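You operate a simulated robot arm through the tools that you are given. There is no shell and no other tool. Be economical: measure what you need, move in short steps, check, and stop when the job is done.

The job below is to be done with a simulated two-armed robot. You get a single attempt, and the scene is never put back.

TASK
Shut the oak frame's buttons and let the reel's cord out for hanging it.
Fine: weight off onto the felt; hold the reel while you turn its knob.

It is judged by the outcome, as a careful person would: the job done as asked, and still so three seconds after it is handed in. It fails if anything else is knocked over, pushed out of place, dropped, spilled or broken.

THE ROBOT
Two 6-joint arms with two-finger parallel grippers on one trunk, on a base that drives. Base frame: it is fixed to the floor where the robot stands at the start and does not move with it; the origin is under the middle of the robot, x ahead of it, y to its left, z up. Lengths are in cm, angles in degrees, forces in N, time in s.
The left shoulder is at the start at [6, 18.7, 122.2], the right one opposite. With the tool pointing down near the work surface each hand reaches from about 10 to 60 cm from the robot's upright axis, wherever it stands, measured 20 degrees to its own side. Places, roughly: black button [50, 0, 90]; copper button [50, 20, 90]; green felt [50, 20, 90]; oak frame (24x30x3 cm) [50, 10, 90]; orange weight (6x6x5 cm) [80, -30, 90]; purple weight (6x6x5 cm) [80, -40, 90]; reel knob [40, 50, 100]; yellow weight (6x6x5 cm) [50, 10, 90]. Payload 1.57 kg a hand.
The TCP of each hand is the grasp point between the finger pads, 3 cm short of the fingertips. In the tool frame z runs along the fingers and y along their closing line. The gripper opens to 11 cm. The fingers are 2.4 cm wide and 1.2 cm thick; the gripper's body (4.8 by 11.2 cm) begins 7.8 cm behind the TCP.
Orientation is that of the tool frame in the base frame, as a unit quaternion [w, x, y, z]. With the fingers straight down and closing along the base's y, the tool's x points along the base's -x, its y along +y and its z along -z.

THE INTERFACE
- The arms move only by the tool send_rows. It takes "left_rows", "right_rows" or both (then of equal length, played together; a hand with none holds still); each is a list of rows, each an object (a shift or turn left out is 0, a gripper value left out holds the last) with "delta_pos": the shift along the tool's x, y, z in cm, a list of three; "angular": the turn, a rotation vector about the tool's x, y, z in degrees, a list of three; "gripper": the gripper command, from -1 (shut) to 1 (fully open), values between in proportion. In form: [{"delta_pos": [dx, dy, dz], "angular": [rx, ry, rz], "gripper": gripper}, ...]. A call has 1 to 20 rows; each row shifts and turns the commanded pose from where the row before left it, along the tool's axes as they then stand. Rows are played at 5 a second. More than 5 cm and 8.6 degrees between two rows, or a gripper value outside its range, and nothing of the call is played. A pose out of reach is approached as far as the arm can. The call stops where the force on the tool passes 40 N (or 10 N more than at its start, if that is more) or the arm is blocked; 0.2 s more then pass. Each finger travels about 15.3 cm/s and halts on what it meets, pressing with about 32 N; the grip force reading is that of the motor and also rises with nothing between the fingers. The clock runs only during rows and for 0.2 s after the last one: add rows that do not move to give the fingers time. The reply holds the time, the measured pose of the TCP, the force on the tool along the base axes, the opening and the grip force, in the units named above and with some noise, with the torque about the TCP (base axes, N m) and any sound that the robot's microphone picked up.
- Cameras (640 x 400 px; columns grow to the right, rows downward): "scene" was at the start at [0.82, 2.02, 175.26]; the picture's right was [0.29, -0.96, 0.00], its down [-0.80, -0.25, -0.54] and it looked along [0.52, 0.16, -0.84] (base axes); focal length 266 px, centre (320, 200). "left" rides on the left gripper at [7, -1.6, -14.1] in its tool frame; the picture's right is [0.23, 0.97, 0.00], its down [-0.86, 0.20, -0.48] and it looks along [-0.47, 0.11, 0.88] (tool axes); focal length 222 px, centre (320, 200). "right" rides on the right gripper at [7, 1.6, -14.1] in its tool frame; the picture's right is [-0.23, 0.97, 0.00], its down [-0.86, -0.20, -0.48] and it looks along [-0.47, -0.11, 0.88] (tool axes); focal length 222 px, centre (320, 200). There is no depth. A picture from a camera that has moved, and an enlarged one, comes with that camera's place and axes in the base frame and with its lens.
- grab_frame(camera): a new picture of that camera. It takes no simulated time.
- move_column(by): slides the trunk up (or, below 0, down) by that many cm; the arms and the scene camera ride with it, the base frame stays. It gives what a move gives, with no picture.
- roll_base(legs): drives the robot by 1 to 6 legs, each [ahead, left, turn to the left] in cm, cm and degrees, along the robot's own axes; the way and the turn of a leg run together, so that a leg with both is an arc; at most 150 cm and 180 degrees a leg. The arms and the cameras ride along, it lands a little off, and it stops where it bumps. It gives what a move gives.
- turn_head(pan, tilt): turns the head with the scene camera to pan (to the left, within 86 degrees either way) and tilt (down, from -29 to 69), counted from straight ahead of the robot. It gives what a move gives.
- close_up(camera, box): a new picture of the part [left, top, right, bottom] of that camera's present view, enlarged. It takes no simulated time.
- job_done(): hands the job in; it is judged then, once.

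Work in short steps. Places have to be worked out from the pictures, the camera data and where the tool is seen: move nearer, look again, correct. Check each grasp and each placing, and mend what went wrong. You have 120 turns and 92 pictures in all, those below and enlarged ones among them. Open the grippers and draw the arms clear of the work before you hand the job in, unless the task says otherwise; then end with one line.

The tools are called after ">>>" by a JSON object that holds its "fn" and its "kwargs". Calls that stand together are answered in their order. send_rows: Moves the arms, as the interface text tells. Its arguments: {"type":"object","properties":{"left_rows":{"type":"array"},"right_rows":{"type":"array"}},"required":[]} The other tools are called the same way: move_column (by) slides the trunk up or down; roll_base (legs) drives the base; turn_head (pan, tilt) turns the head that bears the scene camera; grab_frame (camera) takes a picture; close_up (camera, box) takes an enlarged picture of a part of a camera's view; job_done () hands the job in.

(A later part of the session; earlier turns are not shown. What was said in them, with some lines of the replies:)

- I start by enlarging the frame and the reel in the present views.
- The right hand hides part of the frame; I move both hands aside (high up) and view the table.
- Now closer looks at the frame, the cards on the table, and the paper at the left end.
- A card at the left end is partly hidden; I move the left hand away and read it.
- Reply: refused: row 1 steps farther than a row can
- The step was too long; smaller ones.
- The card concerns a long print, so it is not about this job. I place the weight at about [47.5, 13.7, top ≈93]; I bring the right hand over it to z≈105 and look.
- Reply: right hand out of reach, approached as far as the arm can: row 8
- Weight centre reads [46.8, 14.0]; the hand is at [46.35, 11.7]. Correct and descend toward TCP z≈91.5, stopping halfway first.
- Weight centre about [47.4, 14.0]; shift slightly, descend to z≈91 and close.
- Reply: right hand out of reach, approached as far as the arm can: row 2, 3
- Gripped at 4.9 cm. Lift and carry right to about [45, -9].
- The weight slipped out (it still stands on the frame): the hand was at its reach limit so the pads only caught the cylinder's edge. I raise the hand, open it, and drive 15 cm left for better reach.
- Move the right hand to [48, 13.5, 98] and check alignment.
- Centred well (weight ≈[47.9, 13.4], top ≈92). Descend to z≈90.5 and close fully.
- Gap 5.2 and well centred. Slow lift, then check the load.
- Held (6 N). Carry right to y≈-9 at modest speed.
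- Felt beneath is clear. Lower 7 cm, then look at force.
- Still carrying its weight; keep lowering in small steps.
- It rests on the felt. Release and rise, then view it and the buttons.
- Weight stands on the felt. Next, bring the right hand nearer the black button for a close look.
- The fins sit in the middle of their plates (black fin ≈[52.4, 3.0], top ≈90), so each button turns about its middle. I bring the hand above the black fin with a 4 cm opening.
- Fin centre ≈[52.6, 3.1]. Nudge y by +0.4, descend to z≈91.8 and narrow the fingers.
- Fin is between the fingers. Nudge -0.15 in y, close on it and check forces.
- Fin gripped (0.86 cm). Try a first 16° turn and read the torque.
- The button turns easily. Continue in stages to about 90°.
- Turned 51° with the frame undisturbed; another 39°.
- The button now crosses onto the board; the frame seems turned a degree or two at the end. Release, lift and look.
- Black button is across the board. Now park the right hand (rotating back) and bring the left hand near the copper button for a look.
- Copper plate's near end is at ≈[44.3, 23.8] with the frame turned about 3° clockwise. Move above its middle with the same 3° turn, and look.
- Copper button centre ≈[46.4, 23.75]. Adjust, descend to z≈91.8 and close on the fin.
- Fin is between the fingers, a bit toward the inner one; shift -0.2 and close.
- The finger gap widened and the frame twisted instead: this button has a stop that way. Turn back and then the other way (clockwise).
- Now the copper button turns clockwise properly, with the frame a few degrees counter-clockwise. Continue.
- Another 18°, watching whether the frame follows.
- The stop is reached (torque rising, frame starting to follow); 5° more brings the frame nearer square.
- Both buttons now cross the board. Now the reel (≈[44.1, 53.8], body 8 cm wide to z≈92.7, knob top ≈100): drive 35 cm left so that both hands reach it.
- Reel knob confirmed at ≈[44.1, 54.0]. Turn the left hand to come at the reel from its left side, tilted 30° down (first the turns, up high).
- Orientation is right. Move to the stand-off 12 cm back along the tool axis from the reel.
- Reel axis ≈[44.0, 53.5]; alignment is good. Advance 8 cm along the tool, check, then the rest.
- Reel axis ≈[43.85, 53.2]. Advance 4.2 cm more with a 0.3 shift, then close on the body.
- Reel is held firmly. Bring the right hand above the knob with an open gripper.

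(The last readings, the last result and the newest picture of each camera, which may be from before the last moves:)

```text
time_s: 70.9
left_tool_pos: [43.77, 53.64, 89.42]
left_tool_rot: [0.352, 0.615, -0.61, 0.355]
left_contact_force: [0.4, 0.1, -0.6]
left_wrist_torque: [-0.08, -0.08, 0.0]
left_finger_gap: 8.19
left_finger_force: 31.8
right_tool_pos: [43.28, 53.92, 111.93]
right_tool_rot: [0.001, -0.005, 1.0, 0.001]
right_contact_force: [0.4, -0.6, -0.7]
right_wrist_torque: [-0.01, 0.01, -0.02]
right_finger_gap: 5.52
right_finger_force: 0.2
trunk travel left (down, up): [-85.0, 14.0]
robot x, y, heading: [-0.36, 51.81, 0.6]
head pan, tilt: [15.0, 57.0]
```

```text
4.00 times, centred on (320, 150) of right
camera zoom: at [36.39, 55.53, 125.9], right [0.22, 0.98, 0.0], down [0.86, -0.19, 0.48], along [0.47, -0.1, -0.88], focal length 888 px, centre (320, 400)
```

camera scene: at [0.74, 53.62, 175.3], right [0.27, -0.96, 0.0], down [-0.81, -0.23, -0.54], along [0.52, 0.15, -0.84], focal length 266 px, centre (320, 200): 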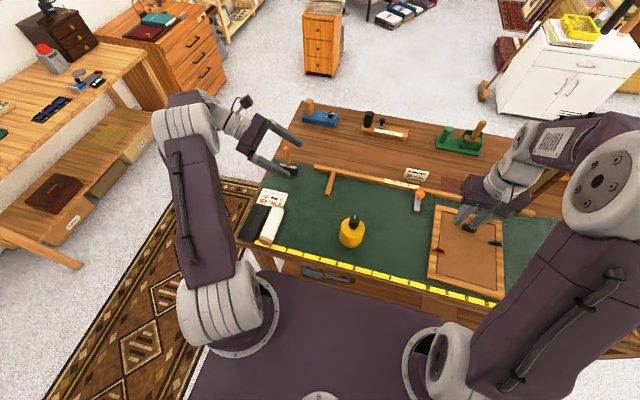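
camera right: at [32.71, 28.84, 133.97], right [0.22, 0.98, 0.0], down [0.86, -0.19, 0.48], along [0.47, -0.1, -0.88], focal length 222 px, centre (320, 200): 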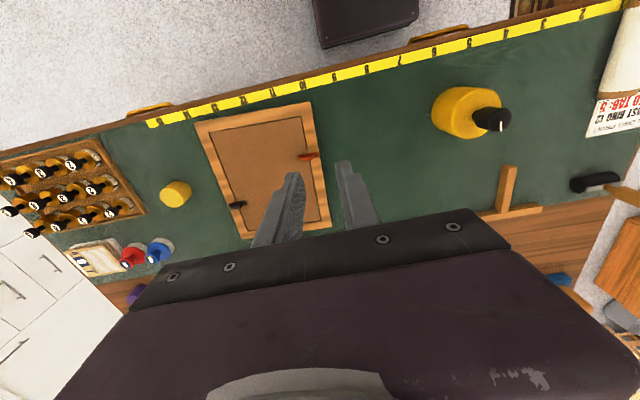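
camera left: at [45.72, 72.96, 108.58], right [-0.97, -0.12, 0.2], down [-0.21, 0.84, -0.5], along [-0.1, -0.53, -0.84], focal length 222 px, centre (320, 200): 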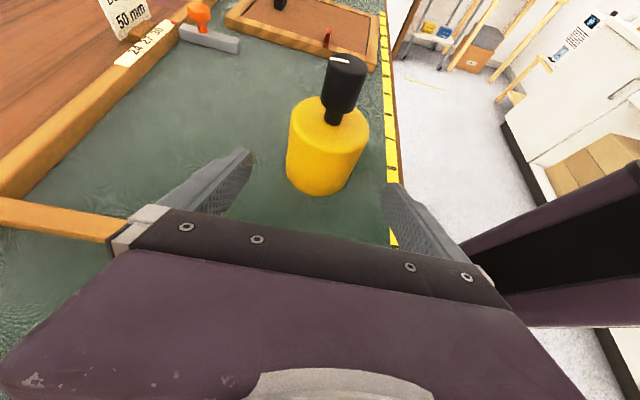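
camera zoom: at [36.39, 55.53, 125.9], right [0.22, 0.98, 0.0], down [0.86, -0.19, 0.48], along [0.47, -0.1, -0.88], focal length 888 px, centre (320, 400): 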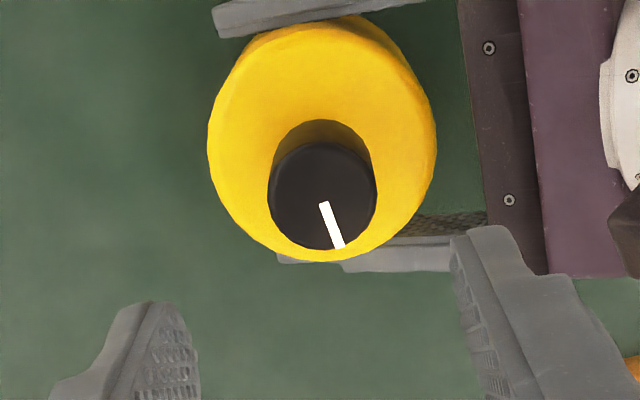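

Knob axis ≈[43.6, 54.05]. Adjust, descend to z≈98.3 and grip the knob.

>>> {"fn": "send_rows", "kwargs": {"right_rows": [{"delta_pos": [-0.25, 0.15, 4]}, {"delta_pos": [0, 0, 4]}, {"delta_pos": [0, 0, 3.5]}, {"delta_pos": [0, 0, 2.1]}, {"delta_pos": [0, 0, 0]}]}}

>>> {"fn": "close_up", "kwargs": {"camera": "right", "box": [240, 130, 400, 230]}}

```text
time_s: 72.1
left_tool_pos: [43.75, 53.64, 89.38]
left_tool_rot: [0.352, 0.615, -0.61, 0.354]
left_contact_force: [-0.2, 1.1, -0.9]
left_wrist_torque: [0.02, -0.05, 0.02]
left_finger_gap: 8.18
left_finger_force: 31.9
right_tool_pos: [43.71, 54.11, 98.14]
right_tool_rot: [0.0, -0.004, 1.0, 0.0]
right_contact_force: [-0.9, -0.3, 0.4]
right_wrist_torque: [-0.03, -0.02, -0.01]
right_finger_gap: 5.54
right_finger_force: 0.1
trunk travel left (down, up): [-85.0, 14.0]
robot x, y, heading: [-0.7, 51.53, 0.5]
head pan, tilt: [15.0, 57.0]
```

```text
4.00 times, centred on (320, 180) of right
camera zoom: at [36.8, 55.63, 112.21], right [0.22, 0.98, 0.0], down [0.86, -0.19, 0.48], along [0.47, -0.1, -0.88], focal length 888 px, centre (320, 280)
```

zoom: 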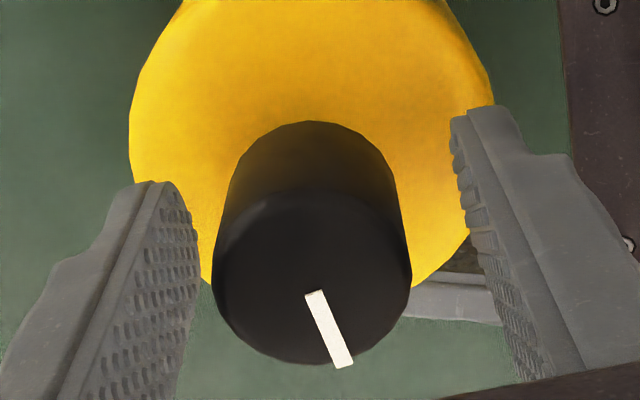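

Knob is well between the fingers. Close, check, then make a first small counter-clockwise turn and watch the cord.

>>> {"fn": "send_rows", "kwargs": {"right_rows": [{"gripper": -0.3}, {"gripper": -0.6}, {"gripper": -0.6}, {"delta_pos": [0, 0, 0]}]}}

>>> {"fn": "close_up", "kwargs": {"camera": "scene", "box": [290, 180, 410, 260]}}

>>> {"fn": "send_rows", "kwargs": {"right_rows": [{"angular": [0, 0, -6]}, {"angular": [0, 0, -8]}, {"angular": [0, 0, -8]}, {"angular": [0, 0, -8]}, {"delta_pos": [0, 0, 0]}]}}

>>> {"fn": "close_up", "kwargs": {"camera": "scene", "box": [290, 180, 410, 260]}}

```text
time_s: 73.1
left_tool_pos: [43.65, 53.73, 89.45]
left_tool_rot: [0.352, 0.615, -0.609, 0.356]
left_contact_force: [-4.8, 15.5, 3.1]
left_wrist_torque: [-0.33, -0.22, 0.03]
left_finger_gap: 8.14
left_finger_force: 31.5
right_tool_pos: [43.78, 54.03, 98.25]
right_tool_rot: [0.0, -0.004, 1.0, -0.001]
right_contact_force: [5.4, -15.1, 0.3]
right_wrist_torque: [-0.79, -0.26, -0.01]
right_finger_gap: 3.28
right_finger_force: 32.1
trunk travel left (down, up): [-85.0, 14.0]
robot x, y, heading: [-0.36, 51.39, 0.7]
head pan, tilt: [15.0, 57.0]
```

```text
5.00 times, centred on (350, 220) of scene
camera zoom: at [0.66, 53.49, 175.3], right [0.27, -0.96, 0.0], down [-0.81, -0.22, -0.54], along [0.52, 0.15, -0.84], focal length 1331 px, centre (170, 100)
```

zoom: 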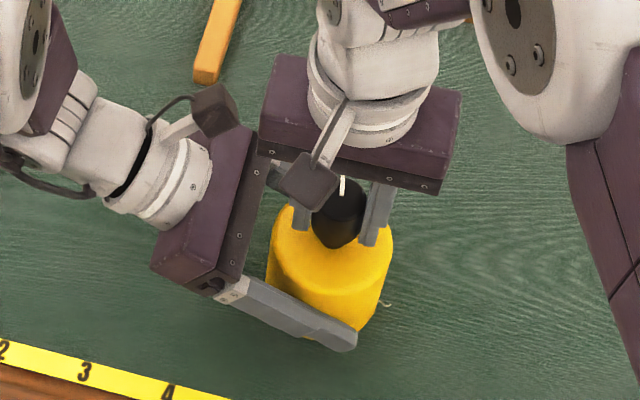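

```text
time_s: 74.3
left_tool_pos: [43.68, 53.71, 89.33]
left_tool_rot: [0.354, 0.614, -0.61, 0.355]
left_contact_force: [-13.6, 17.1, 17.2]
left_wrist_torque: [-0.57, -0.55, 0.02]
left_finger_gap: 8.19
left_finger_force: 31.6
right_tool_pos: [43.81, 53.96, 98.27]
right_tool_rot: [0.001, -0.264, 0.965, 0.0]
right_contact_force: [13.5, -17.4, -17.5]
right_wrist_torque: [-0.89, -0.56, -0.02]
right_finger_gap: 3.3
right_finger_force: 32.0
trunk travel left (down, up): [-85.0, 14.0]
robot x, y, heading: [-0.59, 51.95, 0.4]
head pan, tilt: [15.0, 57.0]
```

```text
5.00 times, centred on (350, 220) of scene
camera zoom: at [0.74, 53.49, 175.29], right [0.27, -0.96, 0.0], down [-0.81, -0.22, -0.54], along [0.52, 0.15, -0.84], focal length 1331 px, centre (170, 100)
```

zoom: 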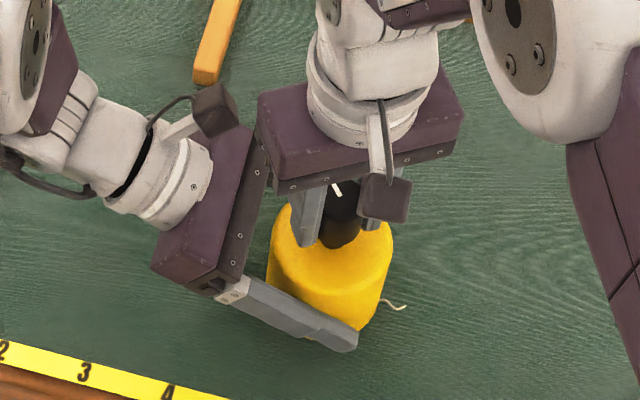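

Counter-clockwise lets the cord out. Ease the sideways load a little and continue turning.

>>> {"fn": "send_rows", "kwargs": {"right_rows": [{"delta_pos": [0, -0.25, 0.15]}, {"angular": [0, 0, -8]}, {"angular": [0, 0, -8]}, {"angular": [0, 0, -8]}, {"angular": [0, 0, -8]}, {"angular": [0, 0, -8]}, {"delta_pos": [0, 0, 0]}]}}

>>> {"fn": "close_up", "kwargs": {"camera": "scene", "box": [290, 180, 410, 260]}}

```text
time_s: 75.9
left_tool_pos: [43.83, 53.5, 89.36]
left_tool_rot: [0.352, 0.615, -0.61, 0.355]
left_contact_force: [7.8, -22.3, 0.6]
left_wrist_torque: [0.78, 0.04, 0.04]
left_finger_gap: 8.18
left_finger_force: 32.1
right_tool_pos: [43.78, 53.83, 98.31]
right_tool_rot: [0.001, -0.578, 0.816, -0.001]
right_contact_force: [-6.7, 22.3, 1.2]
right_wrist_torque: [0.9, 0.55, -0.05]
right_finger_gap: 3.25
right_finger_force: 32.0
trunk travel left (down, up): [-85.0, 14.0]
robot x, y, heading: [-0.18, 51.81, 0.4]
head pan, tilt: [15.0, 57.0]
```

```text
5.00 times, centred on (350, 220) of scene
camera zoom: at [0.71, 53.47, 175.3], right [0.27, -0.96, 0.0], down [-0.81, -0.22, -0.54], along [0.52, 0.15, -0.84], focal length 1331 px, centre (170, 100)
```

zoom: 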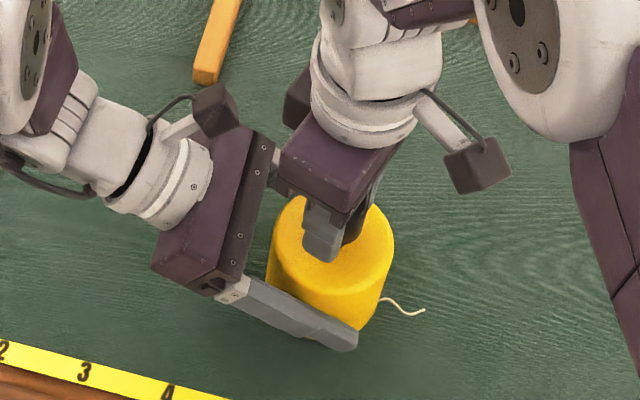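

Cord is growing. Ease the load back a bit and continue.

>>> {"fn": "send_rows", "kwargs": {"right_rows": [{"delta_pos": [-0.1, 0.08, 0]}, {"angular": [0, 0, -8]}, {"angular": [0, 0, -8]}, {"angular": [0, 0, -8]}, {"angular": [0, 0, -8]}, {"angular": [0, 0, -8]}, {"delta_pos": [0, 0, 0]}]}}

>>> {"fn": "close_up", "kwargs": {"camera": "scene", "box": [290, 170, 440, 270]}}

```text
time_s: 77.5
left_tool_pos: [43.76, 53.67, 89.34]
left_tool_rot: [0.351, 0.616, -0.61, 0.355]
left_contact_force: [10.1, 5.7, -4.0]
left_wrist_torque: [-0.96, 0.61, 0.18]
left_finger_gap: 8.16
left_finger_force: 31.8
right_tool_pos: [43.7, 53.88, 98.3]
right_tool_rot: [0.001, 0.823, -0.568, 0.0]
right_contact_force: [-5.3, -6.6, 20.0]
right_wrist_torque: [-0.34, -0.29, -0.01]
right_finger_gap: 3.27
right_finger_force: 31.9
trunk travel left (down, up): [-85.0, 14.0]
robot x, y, heading: [-0.3, 51.74, 0.6]
head pan, tilt: [15.0, 57.0]
```

```text
4.00 times, centred on (365, 220) of scene
camera zoom: at [0.64, 53.43, 175.31], right [0.27, -0.96, 0.0], down [-0.81, -0.22, -0.54], along [0.52, 0.15, -0.84], focal length 1065 px, centre (140, 120)
```

zoom: 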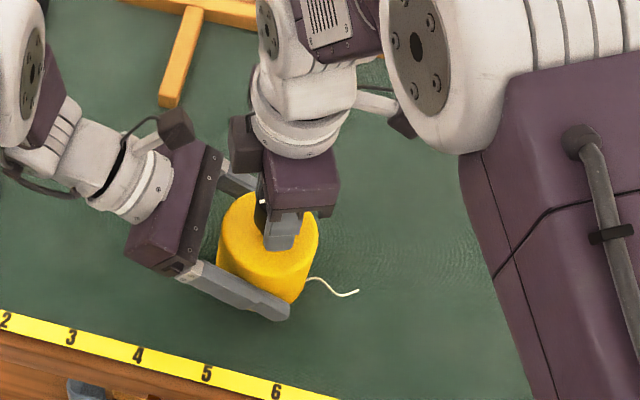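

Forces modest, 110° done. Continue another 48°.

>>> {"fn": "send_rows", "kwargs": {"right_rows": [{"delta_pos": [0, 0, -0.1]}, {"angular": [0, 0, -8]}, {"angular": [0, 0, -8]}, {"angular": [0, 0, -8]}, {"angular": [0, 0, -8]}, {"angular": [0, 0, -8]}, {"angular": [0, 0, -8]}, {"delta_pos": [0, 0, 0]}]}}

>>> {"fn": "close_up", "kwargs": {"camera": "scene", "box": [290, 170, 440, 270]}}

```text
time_s: 79.3
left_tool_pos: [43.81, 53.6, 89.4]
left_tool_rot: [0.352, 0.615, -0.61, 0.354]
left_contact_force: [4.5, 14.0, -0.9]
left_wrist_torque: [-0.94, 0.29, 0.09]
left_finger_gap: 8.17
left_finger_force: 31.7
right_tool_pos: [43.76, 54.01, 98.27]
right_tool_rot: [0.001, 0.983, -0.186, -0.001]
right_contact_force: [-2.5, -12.8, 3.8]
right_wrist_torque: [-0.25, -0.22, -0.01]
right_finger_gap: 3.3
right_finger_force: 31.8
trunk travel left (down, up): [-85.0, 14.0]
robot x, y, heading: [-0.33, 51.68, 0.5]
head pan, tilt: [15.0, 57.0]
```

```text
4.00 times, centred on (365, 220) of scene
camera zoom: at [0.7, 53.54, 175.29], right [0.27, -0.96, 0.0], down [-0.81, -0.23, -0.54], along [0.52, 0.15, -0.84], focal length 1065 px, centre (140, 120)
```

zoom: 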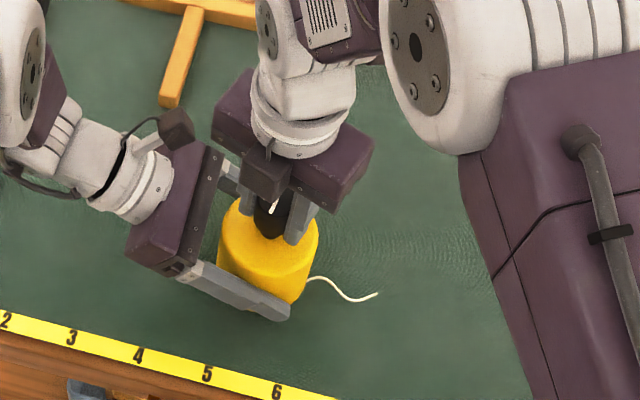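

>>> {"fn": "send_rows", "kwargs": {"right_rows": [{"angular": [0, 0, -8]}, {"angular": [0, 0, -8]}, {"angular": [0, 0, -8]}, {"delta_pos": [0, 0, 0]}]}}

```text
time_s: 80.3
left_tool_pos: [43.77, 53.55, 89.43]
left_tool_rot: [0.353, 0.614, -0.609, 0.356]
left_contact_force: [3.1, 3.8, 6.7]
left_wrist_torque: [-0.23, 0.31, -0.02]
left_finger_gap: 8.17
left_finger_force: 32.2
right_tool_pos: [43.77, 53.9, 98.26]
right_tool_rot: [0.0, 1.0, 0.023, 0.001]
right_contact_force: [-1.8, -3.0, -7.7]
right_wrist_torque: [-0.08, -0.03, -0.02]
right_finger_gap: 3.29
right_finger_force: 32.6
trunk travel left (down, up): [-85.0, 14.0]
robot x, y, heading: [-0.28, 51.62, 0.5]
head pan, tilt: [15.0, 57.0]
```

The wrist still turns freely; 32° more.

>>> {"fn": "send_rows", "kwargs": {"right_rows": [{"angular": [0, 0, -8]}, {"angular": [0, 0, -8]}, {"angular": [0, 0, -8]}, {"angular": [0, 0, -8]}, {"delta_pos": [0, 0, 0]}]}}

>>> {"fn": "close_up", "kwargs": {"camera": "scene", "box": [290, 170, 440, 270]}}

```text
time_s: 81.1
left_tool_pos: [43.43, 53.6, 89.32]
left_tool_rot: [0.353, 0.614, -0.611, 0.353]
left_contact_force: [-6.4, 1.0, 1.2]
left_wrist_torque: [0.8, -0.23, 0.17]
left_finger_gap: 8.21
left_finger_force: 31.6
right_tool_pos: [43.29, 54.68, 98.47]
right_tool_rot: [0.012, 0.974, 0.224, 0.008]
right_contact_force: [4.3, -2.8, -0.2]
right_wrist_torque: [-0.94, 0.01, -0.02]
right_finger_gap: 3.28
right_finger_force: 32.5
right hand out of reach, approached as far as the arm can: row 3, 4
trunk travel left (down, up): [-85.0, 14.0]
robot x, y, heading: [-0.01, 51.43, 0.5]
head pan, tilt: [15.0, 57.0]
stopped in row 4 (right hand): the force on the tool passed its limit (the readings are from after the stop); the commanded pose is now the measured one
```

```text
4.00 times, centred on (365, 220) of scene
camera zoom: at [0.57, 53.54, 175.29], right [0.27, -0.96, 0.0], down [-0.81, -0.22, -0.55], along [0.53, 0.15, -0.84], focal length 1065 px, centre (140, 120)
```

zoom: 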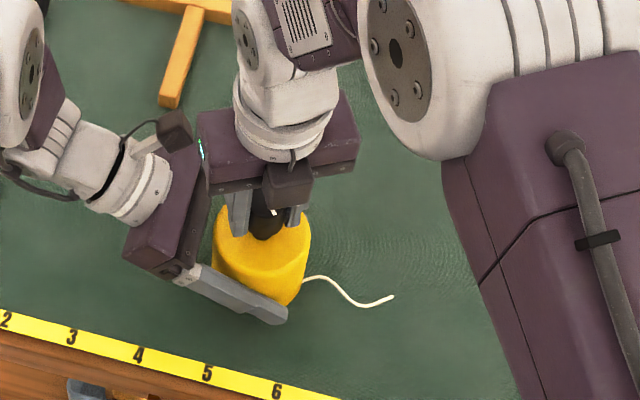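

Wrist limit reached after about 200°. Open, rise off the knob and wind the wrist back for another bite.

>>> {"fn": "send_rows", "kwargs": {"right_rows": [{"gripper": 0}, {"gripper": 0}, {"delta_pos": [0, 0, -3.5]}, {"delta_pos": [0, 0, -4]}, {"angular": [0, 0, 8]}, {"angular": [0, 0, 8]}, {"angular": [0, 0, 8]}, {"angular": [0, 0, 8]}, {"angular": [0, 0, 8]}, {"angular": [0, 0, 8]}, {"angular": [0, 0, 8]}, {"angular": [0, 0, 8]}, {"angular": [0, 0, 8]}, {"angular": [0, 0, 8]}, {"angular": [0, 0, 8]}, {"angular": [0, 0, 8]}, {"angular": [0, 0, 8]}, {"angular": [0, 0, 8]}, {"angular": [0, 0, 8]}, {"angular": [0, 0, 8]}]}}

>>> {"fn": "send_rows", "kwargs": {"right_rows": [{"angular": [0, 0, 8]}, {"angular": [0, 0, 8]}, {"angular": [0, 0, 8]}, {"angular": [0, 0, 8]}, {"angular": [0, 0, 8]}, {"angular": [0, 0, 8]}, {"angular": [0, 0, 8]}, {"angular": [0, 0, 8]}, {"angular": [0, 0, 8]}, {"angular": [0, 0, 8]}, {"angular": [0, 0, 8]}, {"angular": [0, 0, 8]}, {"angular": [0, 0, 8]}, {"angular": [0, 0, 8]}, {"angular": [0, 0, 8]}, {"angular": [0, 0, 8]}, {"delta_pos": [0, 0, 0]}]}}

>>> {"fn": "grab_frame", "kwargs": {"camera": "scene"}}

>>> {"fn": "grab_frame", "kwargs": {"camera": "right"}}

```text
time_s: 85.3
left_tool_pos: [43.55, 53.67, 89.2]
left_tool_rot: [0.353, 0.614, -0.611, 0.353]
left_contact_force: [-0.4, 0.4, 0.2]
left_wrist_torque: [0.03, 0.0, 0.0]
left_finger_gap: 8.18
left_finger_force: 32.3
right_tool_pos: [43.04, 54.95, 105.85]
right_tool_rot: [0.001, -0.629, 0.777, -0.013]
right_contact_force: [-0.2, 0.6, -0.2]
right_wrist_torque: [0.03, -0.04, 0.01]
right_finger_gap: 5.51
right_finger_force: 0.0
trunk travel left (down, up): [-85.0, 14.0]
robot x, y, heading: [0.18, 51.81, 0.6]
head pan, tilt: [15.0, 57.0]
```

```text
time_s: 88.9
left_tool_pos: [43.53, 53.65, 89.27]
left_tool_rot: [0.353, 0.614, -0.611, 0.353]
left_contact_force: [0.5, -0.8, 0.7]
left_wrist_torque: [0.09, -0.06, -0.02]
left_finger_gap: 8.17
left_finger_force: 32.2
right_tool_pos: [43.04, 54.99, 105.95]
right_tool_rot: [0.013, 0.423, 0.906, -0.004]
right_contact_force: [-1.0, 0.2, -0.3]
right_wrist_torque: [0.01, -0.02, -0.02]
right_finger_gap: 5.54
right_finger_force: 0.1
trunk travel left (down, up): [-85.0, 14.0]
robot x, y, heading: [-0.19, 51.83, 0.3]
head pan, tilt: [15.0, 57.0]
```

```text
23 pictures are left
camera scene: at [0.73, 53.48, 175.3], right [0.27, -0.96, 0.0], down [-0.81, -0.22, -0.54], along [0.52, 0.15, -0.84], focal length 266 px, centre (320, 200)
```

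scene: 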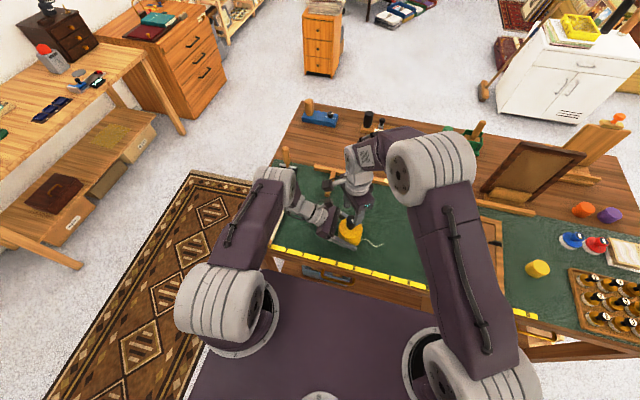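

```text
22 pictures are left
camera right: at [39.65, 61.62, 119.7], right [0.89, 0.45, 0.01], down [0.39, -0.78, 0.5], along [0.23, -0.44, -0.87], focal length 222 px, centre (320, 200)
```

right: 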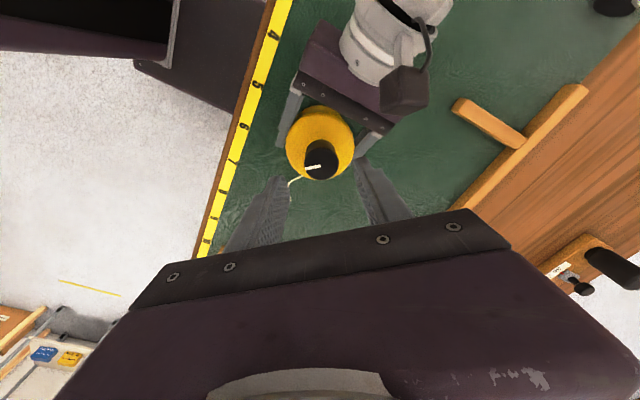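

Hand is back (at +50°). Enlarge to align with the knob again.

>>> {"fn": "close_up", "kwargs": {"camera": "right", "box": [240, 100, 400, 200]}}

```text
4.00 times, centred on (320, 150) of right
camera zoom: at [39.65, 61.62, 119.7], right [0.89, 0.45, 0.01], down [0.39, -0.78, 0.5], along [0.23, -0.44, -0.87], focal length 888 px, centre (320, 400)
```

zoom: 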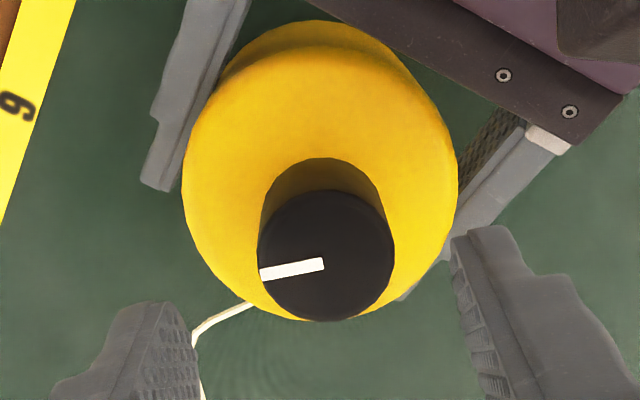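

Knob axis ≈[43.2, 55.1] (the reel was tugged about 1 cm at the wrist limit, still upright). Level the hand, descend, grip and turn again.

>>> {"fn": "send_rows", "kwargs": {"right_rows": [{"delta_pos": [0, 0.15, 0], "angular": [0.2, 1.5, 0]}, {"delta_pos": [0, 0, 3]}, {"delta_pos": [0, 0, 3]}, {"delta_pos": [0, 0, 1.6]}, {"delta_pos": [0, 0, 0]}, {"gripper": -0.3}, {"gripper": -0.6}, {"gripper": -0.6}, {"delta_pos": [0, 0, 0]}]}}

```text
time_s: 90.9
left_tool_pos: [43.58, 53.78, 89.32]
left_tool_rot: [0.352, 0.614, -0.612, 0.353]
left_contact_force: [4.5, 10.3, -0.4]
left_wrist_torque: [-0.04, -0.67, 0.02]
left_finger_gap: 8.18
left_finger_force: 32.1
right_tool_pos: [43.18, 55.18, 98.42]
right_tool_rot: [-0.001, 0.423, 0.906, -0.002]
right_contact_force: [-4.8, -10.6, 1.7]
right_wrist_torque: [-0.87, 1.14, -0.09]
right_finger_gap: 3.33
right_finger_force: 31.8
trunk travel left (down, up): [-85.0, 14.0]
robot x, y, heading: [-0.65, 51.51, 0.3]
head pan, tilt: [15.0, 57.0]
```

Gripped with moderate side load. Ease slightly and turn 96°.

>>> {"fn": "send_rows", "kwargs": {"right_rows": [{"delta_pos": [-0.04, -0.08, 0]}, {"angular": [0, 0, -8]}, {"angular": [0, 0, -8]}, {"angular": [0, 0, -8]}, {"angular": [0, 0, -8]}, {"angular": [0, 0, -8]}, {"angular": [0, 0, -8]}, {"delta_pos": [0, 0, 0]}]}}

>>> {"fn": "send_rows", "kwargs": {"right_rows": [{"angular": [0, 0, -8]}, {"angular": [0, 0, -8]}, {"angular": [0, 0, -8]}, {"angular": [0, 0, -8]}, {"angular": [0, 0, -8]}, {"angular": [0, 0, -8]}, {"delta_pos": [0, 0, 0]}]}}

>>> {"fn": "close_up", "kwargs": {"camera": "scene", "box": [290, 170, 440, 270]}}

```text
time_s: 92.7
left_tool_pos: [43.56, 53.74, 89.19]
left_tool_rot: [0.352, 0.615, -0.611, 0.353]
left_contact_force: [19.2, 18.6, -4.2]
left_wrist_torque: [-0.09, 0.55, -0.23]
left_finger_gap: 8.16
left_finger_force: 32.5
right_tool_pos: [43.12, 54.77, 98.3]
right_tool_rot: [-0.002, 0.015, 1.0, -0.001]
right_contact_force: [-16.9, -18.3, 9.6]
right_wrist_torque: [-1.48, 0.8, -0.16]
right_finger_gap: 3.42
right_finger_force: 32.1
trunk travel left (down, up): [-85.0, 14.0]
robot x, y, heading: [-0.11, 51.66, 0.4]
head pan, tilt: [15.0, 57.0]
```

```text
time_s: 94.3
left_tool_pos: [43.5, 53.64, 89.21]
left_tool_rot: [0.354, 0.614, -0.611, 0.352]
left_contact_force: [1.8, -23.1, -1.1]
left_wrist_torque: [0.69, 0.13, 0.18]
left_finger_gap: 8.21
left_finger_force: 31.9
right_tool_pos: [43.46, 54.98, 98.32]
right_tool_rot: [0.003, -0.392, 0.92, 0.001]
right_contact_force: [-1.7, 21.6, 0.1]
right_wrist_torque: [1.34, 0.0, -0.2]
right_finger_gap: 3.24
right_finger_force: 32.4
trunk travel left (down, up): [-85.0, 14.0]
robot x, y, heading: [-0.48, 51.74, 0.3]
head pan, tilt: [15.0, 57.0]
```

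```text
4.00 times, centred on (365, 220) of scene
camera zoom: at [0.76, 53.51, 175.3], right [0.27, -0.96, 0.0], down [-0.81, -0.22, -0.54], along [0.52, 0.15, -0.84], focal length 1065 px, centre (140, 120)
```

zoom: 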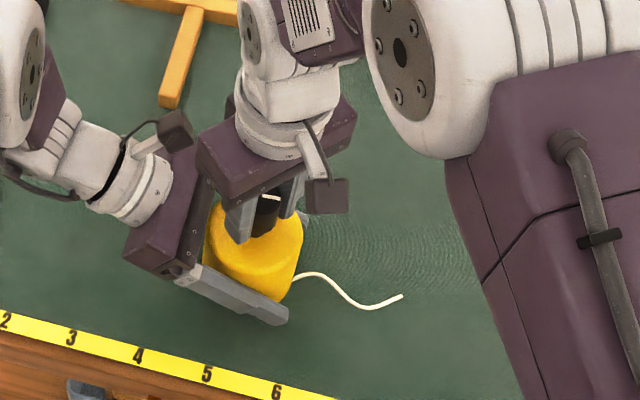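

Torque about the vertical has risen to -0.2 N·m; check whether the knob still turns with the hand.

>>> {"fn": "close_up", "kwargs": {"camera": "right", "box": [240, 130, 400, 230]}}

>>> {"fn": "send_rows", "kwargs": {"right_rows": [{"angular": [0, 0, -8]}, {"angular": [0, 0, -8]}, {"angular": [0, 0, -8]}, {"delta_pos": [0, 0, 0]}]}}

>>> {"fn": "close_up", "kwargs": {"camera": "right", "box": [240, 130, 400, 230]}}

```text
4.00 times, centred on (320, 180) of right
camera zoom: at [37.31, 51.13, 112.33], right [-0.55, 0.84, 0.0], down [0.73, 0.48, 0.48], along [0.41, 0.26, -0.88], focal length 888 px, centre (320, 280)
```

zoom: 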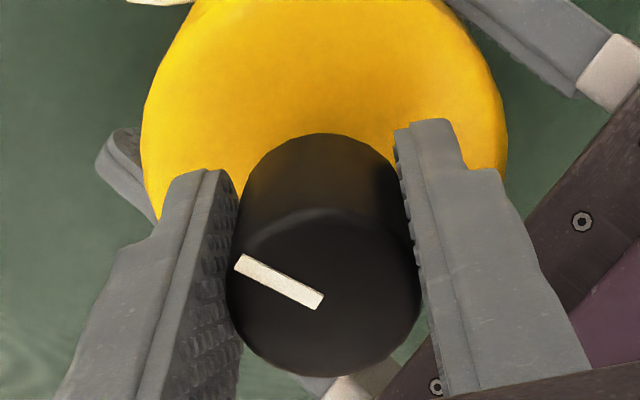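

```text
time_s: 95.3
left_tool_pos: [43.46, 53.75, 89.22]
left_tool_rot: [0.352, 0.615, -0.611, 0.353]
left_contact_force: [-10.8, 16.3, -2.2]
left_wrist_torque: [-1.01, -1.47, 0.27]
left_finger_gap: 8.2
left_finger_force: 32.0
right_tool_pos: [43.19, 54.63, 98.29]
right_tool_rot: [-0.002, -0.575, 0.818, -0.001]
right_contact_force: [10.7, -18.2, 0.8]
right_wrist_torque: [-0.61, 0.53, -0.16]
right_finger_gap: 3.28
right_finger_force: 32.1
trunk travel left (down, up): [-85.0, 14.0]
robot x, y, heading: [-0.57, 51.88, 0.7]
head pan, tilt: [15.0, 57.0]
```

```text
4.00 times, centred on (320, 180) of right
camera zoom: at [39.39, 48.8, 112.38], right [-0.84, 0.54, 0.0], down [0.48, 0.74, 0.48], along [0.26, 0.4, -0.88], focal length 888 px, centre (320, 280)
```

zoom: 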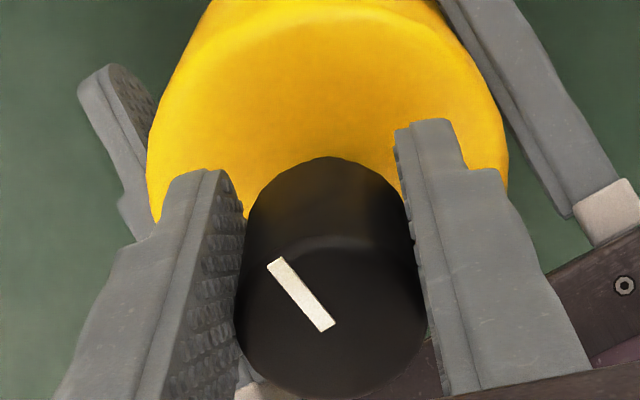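

The pointer now slips in the hand: the knob has come to its end after about 270°, and the cord is out. Release the knob and rise.

>>> {"fn": "send_rows", "kwargs": {"right_rows": [{"gripper": -0.3}, {"gripper": 0}, {"delta_pos": [0, 0, 0]}, {"delta_pos": [0, 0, -3]}, {"delta_pos": [0, 0, -4]}, {"delta_pos": [0, 0, -4]}, {"delta_pos": [0, 0, -4]}, {"delta_pos": [0, 0, 0]}]}}

>>> {"fn": "close_up", "kwargs": {"camera": "right", "box": [200, 60, 440, 210]}}

```text
time_s: 97.1
left_tool_pos: [43.45, 53.75, 89.27]
left_tool_rot: [0.353, 0.615, -0.611, 0.353]
left_contact_force: [1.1, 0.8, -3.3]
left_wrist_torque: [-0.04, 0.0, -0.01]
left_finger_gap: 8.21
left_finger_force: 31.9
right_tool_pos: [43.19, 54.96, 113.14]
right_tool_rot: [0.0, -0.574, 0.819, 0.0]
right_contact_force: [-1.0, -0.6, -0.3]
right_wrist_torque: [0.01, 0.0, 0.01]
right_finger_gap: 5.52
right_finger_force: 0.1
trunk travel left (down, up): [-85.0, 14.0]
robot x, y, heading: [-0.26, 51.66, 0.2]
head pan, tilt: [15.0, 57.0]
```

```text
2.67 times, centred on (320, 135) of right
camera zoom: at [39.24, 49.03, 127.22], right [-0.84, 0.55, 0.0], down [0.48, 0.74, 0.48], along [0.26, 0.4, -0.88], focal length 592 px, centre (320, 373)
```

zoom: 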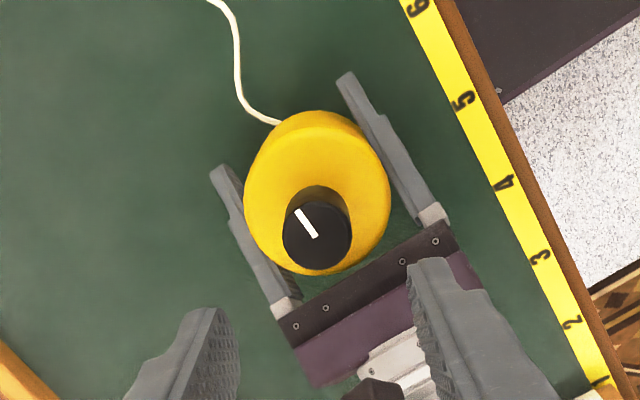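

The left hand carries 3 N, so the reel may be slightly lifted; lower it gently until it rests.

>>> {"fn": "send_rows", "kwargs": {"left_rows": [{"delta_pos": [-0.13, 0, 0.075]}, {"delta_pos": [0, 0, 0]}]}}

>>> {"fn": "send_rows", "kwargs": {"left_rows": [{"delta_pos": [-0.13, 0, 0.075]}, {"delta_pos": [0, 0, 0]}]}}

```text
time_s: 97.7
left_tool_pos: [43.57, 53.75, 89.06]
left_tool_rot: [0.352, 0.614, -0.61, 0.355]
left_contact_force: [3.3, -0.2, 9.2]
left_wrist_torque: [0.61, -0.33, -0.2]
left_finger_gap: 8.18
left_finger_force: 31.9
right_tool_pos: [43.11, 55.02, 113.23]
right_tool_rot: [0.001, -0.574, 0.819, -0.001]
right_contact_force: [-0.5, 0.5, 0.7]
right_wrist_torque: [0.0, -0.02, 0.0]
right_finger_gap: 5.52
right_finger_force: 0.0
trunk travel left (down, up): [-85.0, 14.0]
robot x, y, heading: [0.02, 51.29, 0.6]
head pan, tilt: [15.0, 57.0]
```

```text
time_s: 98.3
left_tool_pos: [43.51, 53.65, 88.97]
left_tool_rot: [0.353, 0.613, -0.611, 0.355]
left_contact_force: [1.4, 0.3, 20.3]
left_wrist_torque: [0.84, -0.74, -0.01]
left_finger_gap: 8.19
left_finger_force: 32.0
right_tool_pos: [42.89, 55.09, 113.28]
right_tool_rot: [0.001, -0.574, 0.819, 0.0]
right_contact_force: [0.6, -0.5, 0.1]
right_wrist_torque: [-0.01, 0.0, 0.0]
right_finger_gap: 5.47
right_finger_force: 0.0
trunk travel left (down, up): [-85.0, 14.0]
robot x, y, heading: [-0.01, 51.55, 0.6]
head pan, tilt: [15.0, 57.0]
```

It rests on the felt. Relieve the press, open the left gripper and back straight out along the tool axis.

>>> {"fn": "send_rows", "kwargs": {"left_rows": [{"delta_pos": [0.12, 0, -0.07]}, {"gripper": 0.5}, {"gripper": 0.7}, {"gripper": 1}, {"gripper": 1}, {"delta_pos": [0, 0, -2]}, {"delta_pos": [0, 0, -3]}, {"delta_pos": [0, 0, -4]}, {"delta_pos": [0, 0, -4]}, {"delta_pos": [0, 0, -4]}, {"delta_pos": [0, 0, 0]}]}}

>>> {"fn": "close_up", "kwargs": {"camera": "right", "box": [200, 20, 440, 210]}}

>>> {"fn": "close_up", "kwargs": {"camera": "left", "box": [160, 0, 480, 200]}}

```text
time_s: 100.7
left_tool_pos: [43.35, 68.3, 97.64]
left_tool_rot: [0.354, 0.613, -0.611, 0.353]
left_contact_force: [-0.7, 0.5, -0.8]
left_wrist_torque: [0.02, 0.0, -0.04]
left_finger_gap: 10.95
left_finger_force: 0.1
right_tool_pos: [43.04, 54.98, 113.11]
right_tool_rot: [0.0, -0.574, 0.819, 0.0]
right_contact_force: [-0.4, -0.2, 0.5]
right_wrist_torque: [0.02, 0.01, -0.02]
right_finger_gap: 5.51
right_finger_force: 0.1
trunk travel left (down, up): [-85.0, 14.0]
robot x, y, heading: [0.13, 51.64, 0.8]
head pan, tilt: [15.0, 57.0]
```

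```text
2.11 times, centred on (320, 115) of right
camera zoom: at [39.2, 48.97, 127.2], right [-0.84, 0.55, 0.0], down [0.48, 0.74, 0.48], along [0.26, 0.4, -0.88], focal length 468 px, centre (320, 379)
```

zoom: 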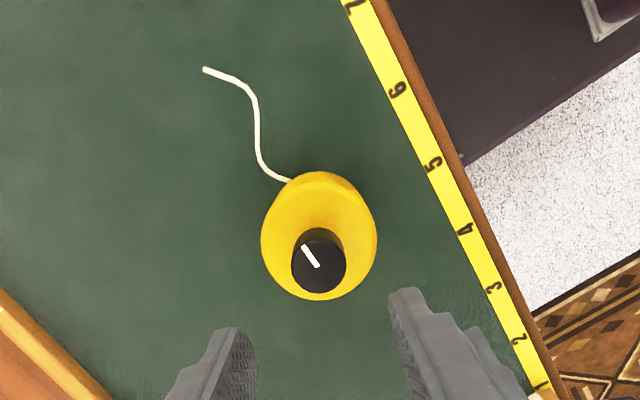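

```text
2.00 times, centred on (320, 100) of left
camera zoom: at [44.97, 77.05, 110.8], right [-0.97, -0.12, 0.2], down [-0.2, 0.84, -0.5], along [-0.11, -0.53, -0.84], focal length 444 px, centre (320, 400)
```

zoom: 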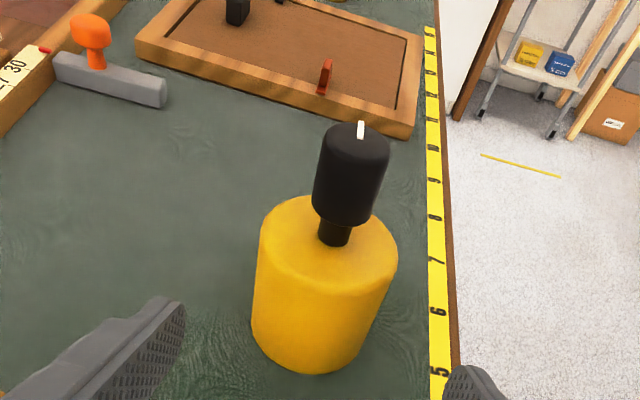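

Reel stands upright with its cord out. Raise both hands clear, then check the frame and buttons.

>>> {"fn": "send_rows", "kwargs": {"left_rows": [{"delta_pos": [2.2, 0, -4]}, {"delta_pos": [2.2, 0, -4]}, {"delta_pos": [4, 0, -2.5]}, {"delta_pos": [4, 0, -2.5]}, {"delta_pos": [0, 0, 0]}, {"delta_pos": [0, 0, 0]}], "right_rows": [{"delta_pos": [0, 0, -4]}, {"delta_pos": [0, 0, -4]}, {"delta_pos": [0, 0, -4]}, {"delta_pos": [0, 0, -2]}, {"delta_pos": [3.5, 3.5, 0]}, {"delta_pos": [3.5, 3, 0]}]}}

>>> {"fn": "grab_frame", "kwargs": {"camera": "scene"}}

```text
time_s: 102.1
left_tool_pos: [43.2, 73.12, 115.09]
left_tool_rot: [0.352, 0.615, -0.612, 0.353]
left_contact_force: [-1.1, 0.1, 0.0]
left_wrist_torque: [0.01, -0.01, 0.01]
left_finger_gap: 11.01
left_finger_force: 0.1
right_tool_pos: [34.31, 50.69, 127.53]
right_tool_rot: [0.001, -0.574, 0.819, 0.0]
right_contact_force: [-0.7, 0.1, 0.0]
right_wrist_torque: [0.01, -0.03, 0.02]
right_finger_gap: 5.5
right_finger_force: 0.0
trunk travel left (down, up): [-85.0, 14.0]
robot x, y, heading: [-0.0, 51.74, 0.7]
head pan, tilt: [15.0, 57.0]
```

```text
14 pictures are left
camera scene: at [0.35, 53.31, 175.3], right [0.27, -0.96, 0.0], down [-0.81, -0.22, -0.55], along [0.53, 0.15, -0.84], focal length 266 px, centre (320, 200)
```

scene: 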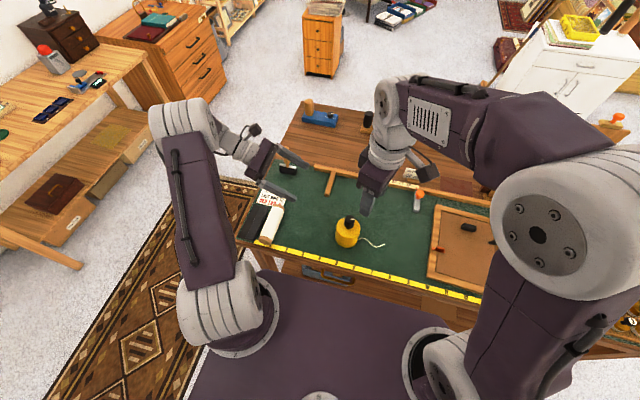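

To see the black button, turn the right hand back and move it over the frame, high up.

>>> {"fn": "send_rows", "kwargs": {"right_rows": [{"angular": [0, 0, 8]}, {"angular": [0, 0, 8]}, {"angular": [0, 0, 8]}, {"angular": [0, 0, 8]}, {"angular": [0, 0, 8]}, {"angular": [0, 0, 8]}, {"angular": [0, 0, 8]}, {"angular": [0, 0, 8]}, {"angular": [0, 0, 6]}, {"delta_pos": [0, -4.8, 0]}, {"delta_pos": [0, -4.8, 0]}, {"delta_pos": [0, -4.8, 0]}, {"delta_pos": [0, -4.8, 0]}, {"delta_pos": [0, -4.8, 0]}, {"delta_pos": [0, -4.8, 0]}, {"delta_pos": [0, -4.8, 0]}, {"delta_pos": [0, 0, 0]}]}}

>>> {"fn": "grab_frame", "kwargs": {"camera": "right"}}

```text
time_s: 105.7
left_tool_pos: [43.5, 73.28, 114.85]
left_tool_rot: [0.353, 0.614, -0.611, 0.353]
left_contact_force: [-0.4, 0.2, 0.0]
left_wrist_torque: [0.01, -0.02, 0.0]
left_finger_gap: 11.0
left_finger_force: 0.1
right_tool_pos: [34.57, 16.94, 127.1]
right_tool_rot: [0.0, 0.0, 1.0, -0.001]
right_contact_force: [-0.4, -1.1, -0.9]
right_wrist_torque: [0.01, 0.01, 0.03]
right_finger_gap: 5.48
right_finger_force: 0.1
trunk travel left (down, up): [-85.0, 14.0]
robot x, y, heading: [-0.29, 51.9, 0.5]
head pan, tilt: [15.0, 57.0]
```

```text
13 pictures are left
camera right: at [27.56, 18.6, 141.1], right [0.23, 0.97, 0.0], down [0.86, -0.2, 0.48], along [0.47, -0.11, -0.88], focal length 222 px, centre (320, 200)
```

right: 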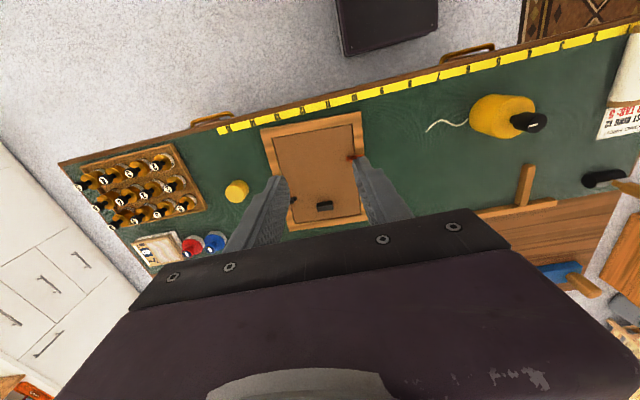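

Open the gripper wider and zoom onto the frame.

>>> {"fn": "send_rows", "kwargs": {"right_rows": [{"gripper": 1, "delta_pos": [3, 0, 0]}, {"delta_pos": [3, 0, 0]}, {"delta_pos": [0, 0, 0]}]}}

>>> {"fn": "close_up", "kwargs": {"camera": "right", "box": [250, 110, 390, 235]}}

```text
time_s: 106.5
left_tool_pos: [43.61, 73.28, 114.82]
left_tool_rot: [0.353, 0.615, -0.61, 0.354]
left_contact_force: [-0.5, -0.2, 1.0]
left_wrist_torque: [0.0, 0.04, -0.02]
left_finger_gap: 11.0
left_finger_force: 0.1
right_tool_pos: [28.77, 16.59, 127.07]
right_tool_rot: [0.0, 0.0, 1.0, -0.001]
right_contact_force: [0.4, -0.7, 0.1]
right_wrist_torque: [0.0, 0.0, 0.0]
right_finger_gap: 10.99
right_finger_force: 0.0
trunk travel left (down, up): [-85.0, 14.0]
robot x, y, heading: [-0.02, 51.56, 0.5]
head pan, tilt: [15.0, 57.0]
```

```text
3.20 times, centred on (320, 172) of right
camera zoom: at [21.8, 18.38, 141.06], right [0.23, 0.97, 0.0], down [0.86, -0.2, 0.48], along [0.47, -0.11, -0.88], focal length 711 px, centre (320, 288)
```

zoom: 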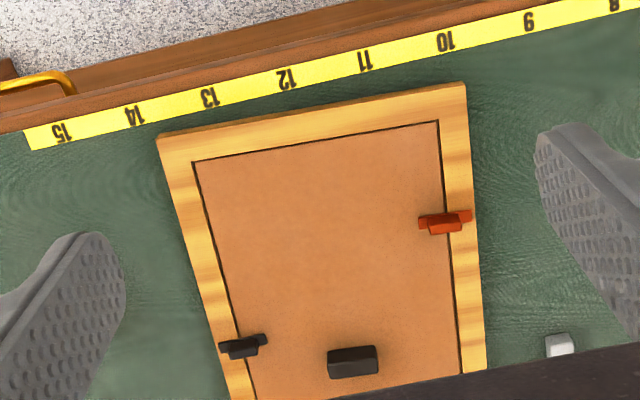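

The copper is at its stop; the black one measures about 5–7° short of square across. I drive back right to turn it fully.

>>> {"fn": "roll_base", "kwargs": {"legs": [[0, -36, 0]]}}

>>> {"fn": "grab_frame", "kwargs": {"camera": "scene"}}

```text
time_s: 108.9
left_tool_pos: [43.86, 37.13, 114.84]
left_tool_rot: [0.353, 0.614, -0.61, 0.354]
left_contact_force: [-0.3, 0.8, -0.8]
left_wrist_torque: [0.0, -0.03, 0.0]
left_finger_gap: 11.01
left_finger_force: 0.1
right_tool_pos: [28.9, -19.44, 127.22]
right_tool_rot: [0.0, 0.0, 1.0, -0.001]
right_contact_force: [-0.5, -0.3, -0.8]
right_wrist_torque: [-0.04, -0.03, 0.0]
right_finger_gap: 10.99
right_finger_force: 0.1
trunk travel left (down, up): [-85.0, 14.0]
robot x, y, heading: [0.46, 15.63, 0.2]
head pan, tilt: [15.0, 57.0]
```

```text
11 pictures are left
camera scene: at [0.99, 17.39, 175.29], right [0.27, -0.96, 0.0], down [-0.81, -0.23, -0.54], along [0.52, 0.14, -0.84], focal length 266 px, centre (320, 200)
```

scene: 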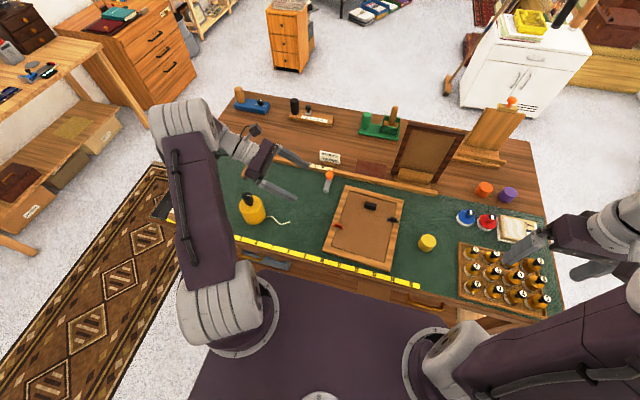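

>>> {"fn": "close_up", "kwargs": {"camera": "scene", "box": [310, 180, 430, 270]}}

```text
4.44 times, centred on (370, 225) of scene
camera zoom: at [0.99, 17.39, 175.29], right [0.27, -0.96, 0.0], down [-0.81, -0.23, -0.54], along [0.52, 0.14, -0.84], focal length 1183 px, centre (98, 89)
```

zoom: 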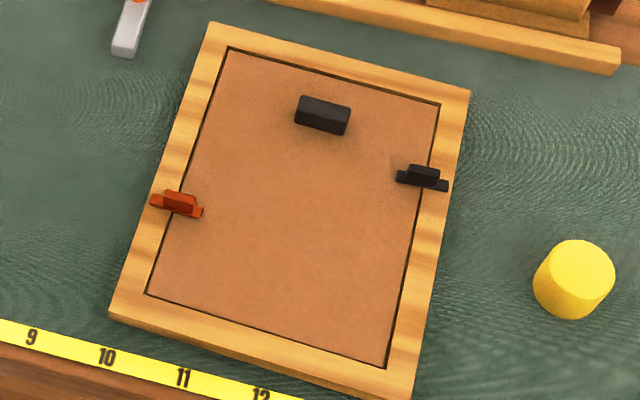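

Both buttons sit at the same angle across the board, each driven to its stop (the frame had begun to follow), so the black one is shut too. The weight is on the felt, the reel is upright with its cord out, and the hands are open and clear, so I hand in.

>>> {"fn": "job_done", "kwargs": {}}

```text
The job is handed in.
```

The job is handed in. The yellow weight is on the felt and both of the oak frame's buttons are turned shut to their stops. The reel's cord is let out until the knob stopped, about 270°. The frame ended up turned about 3°, and the reel shifted about 1 cm while I held it.
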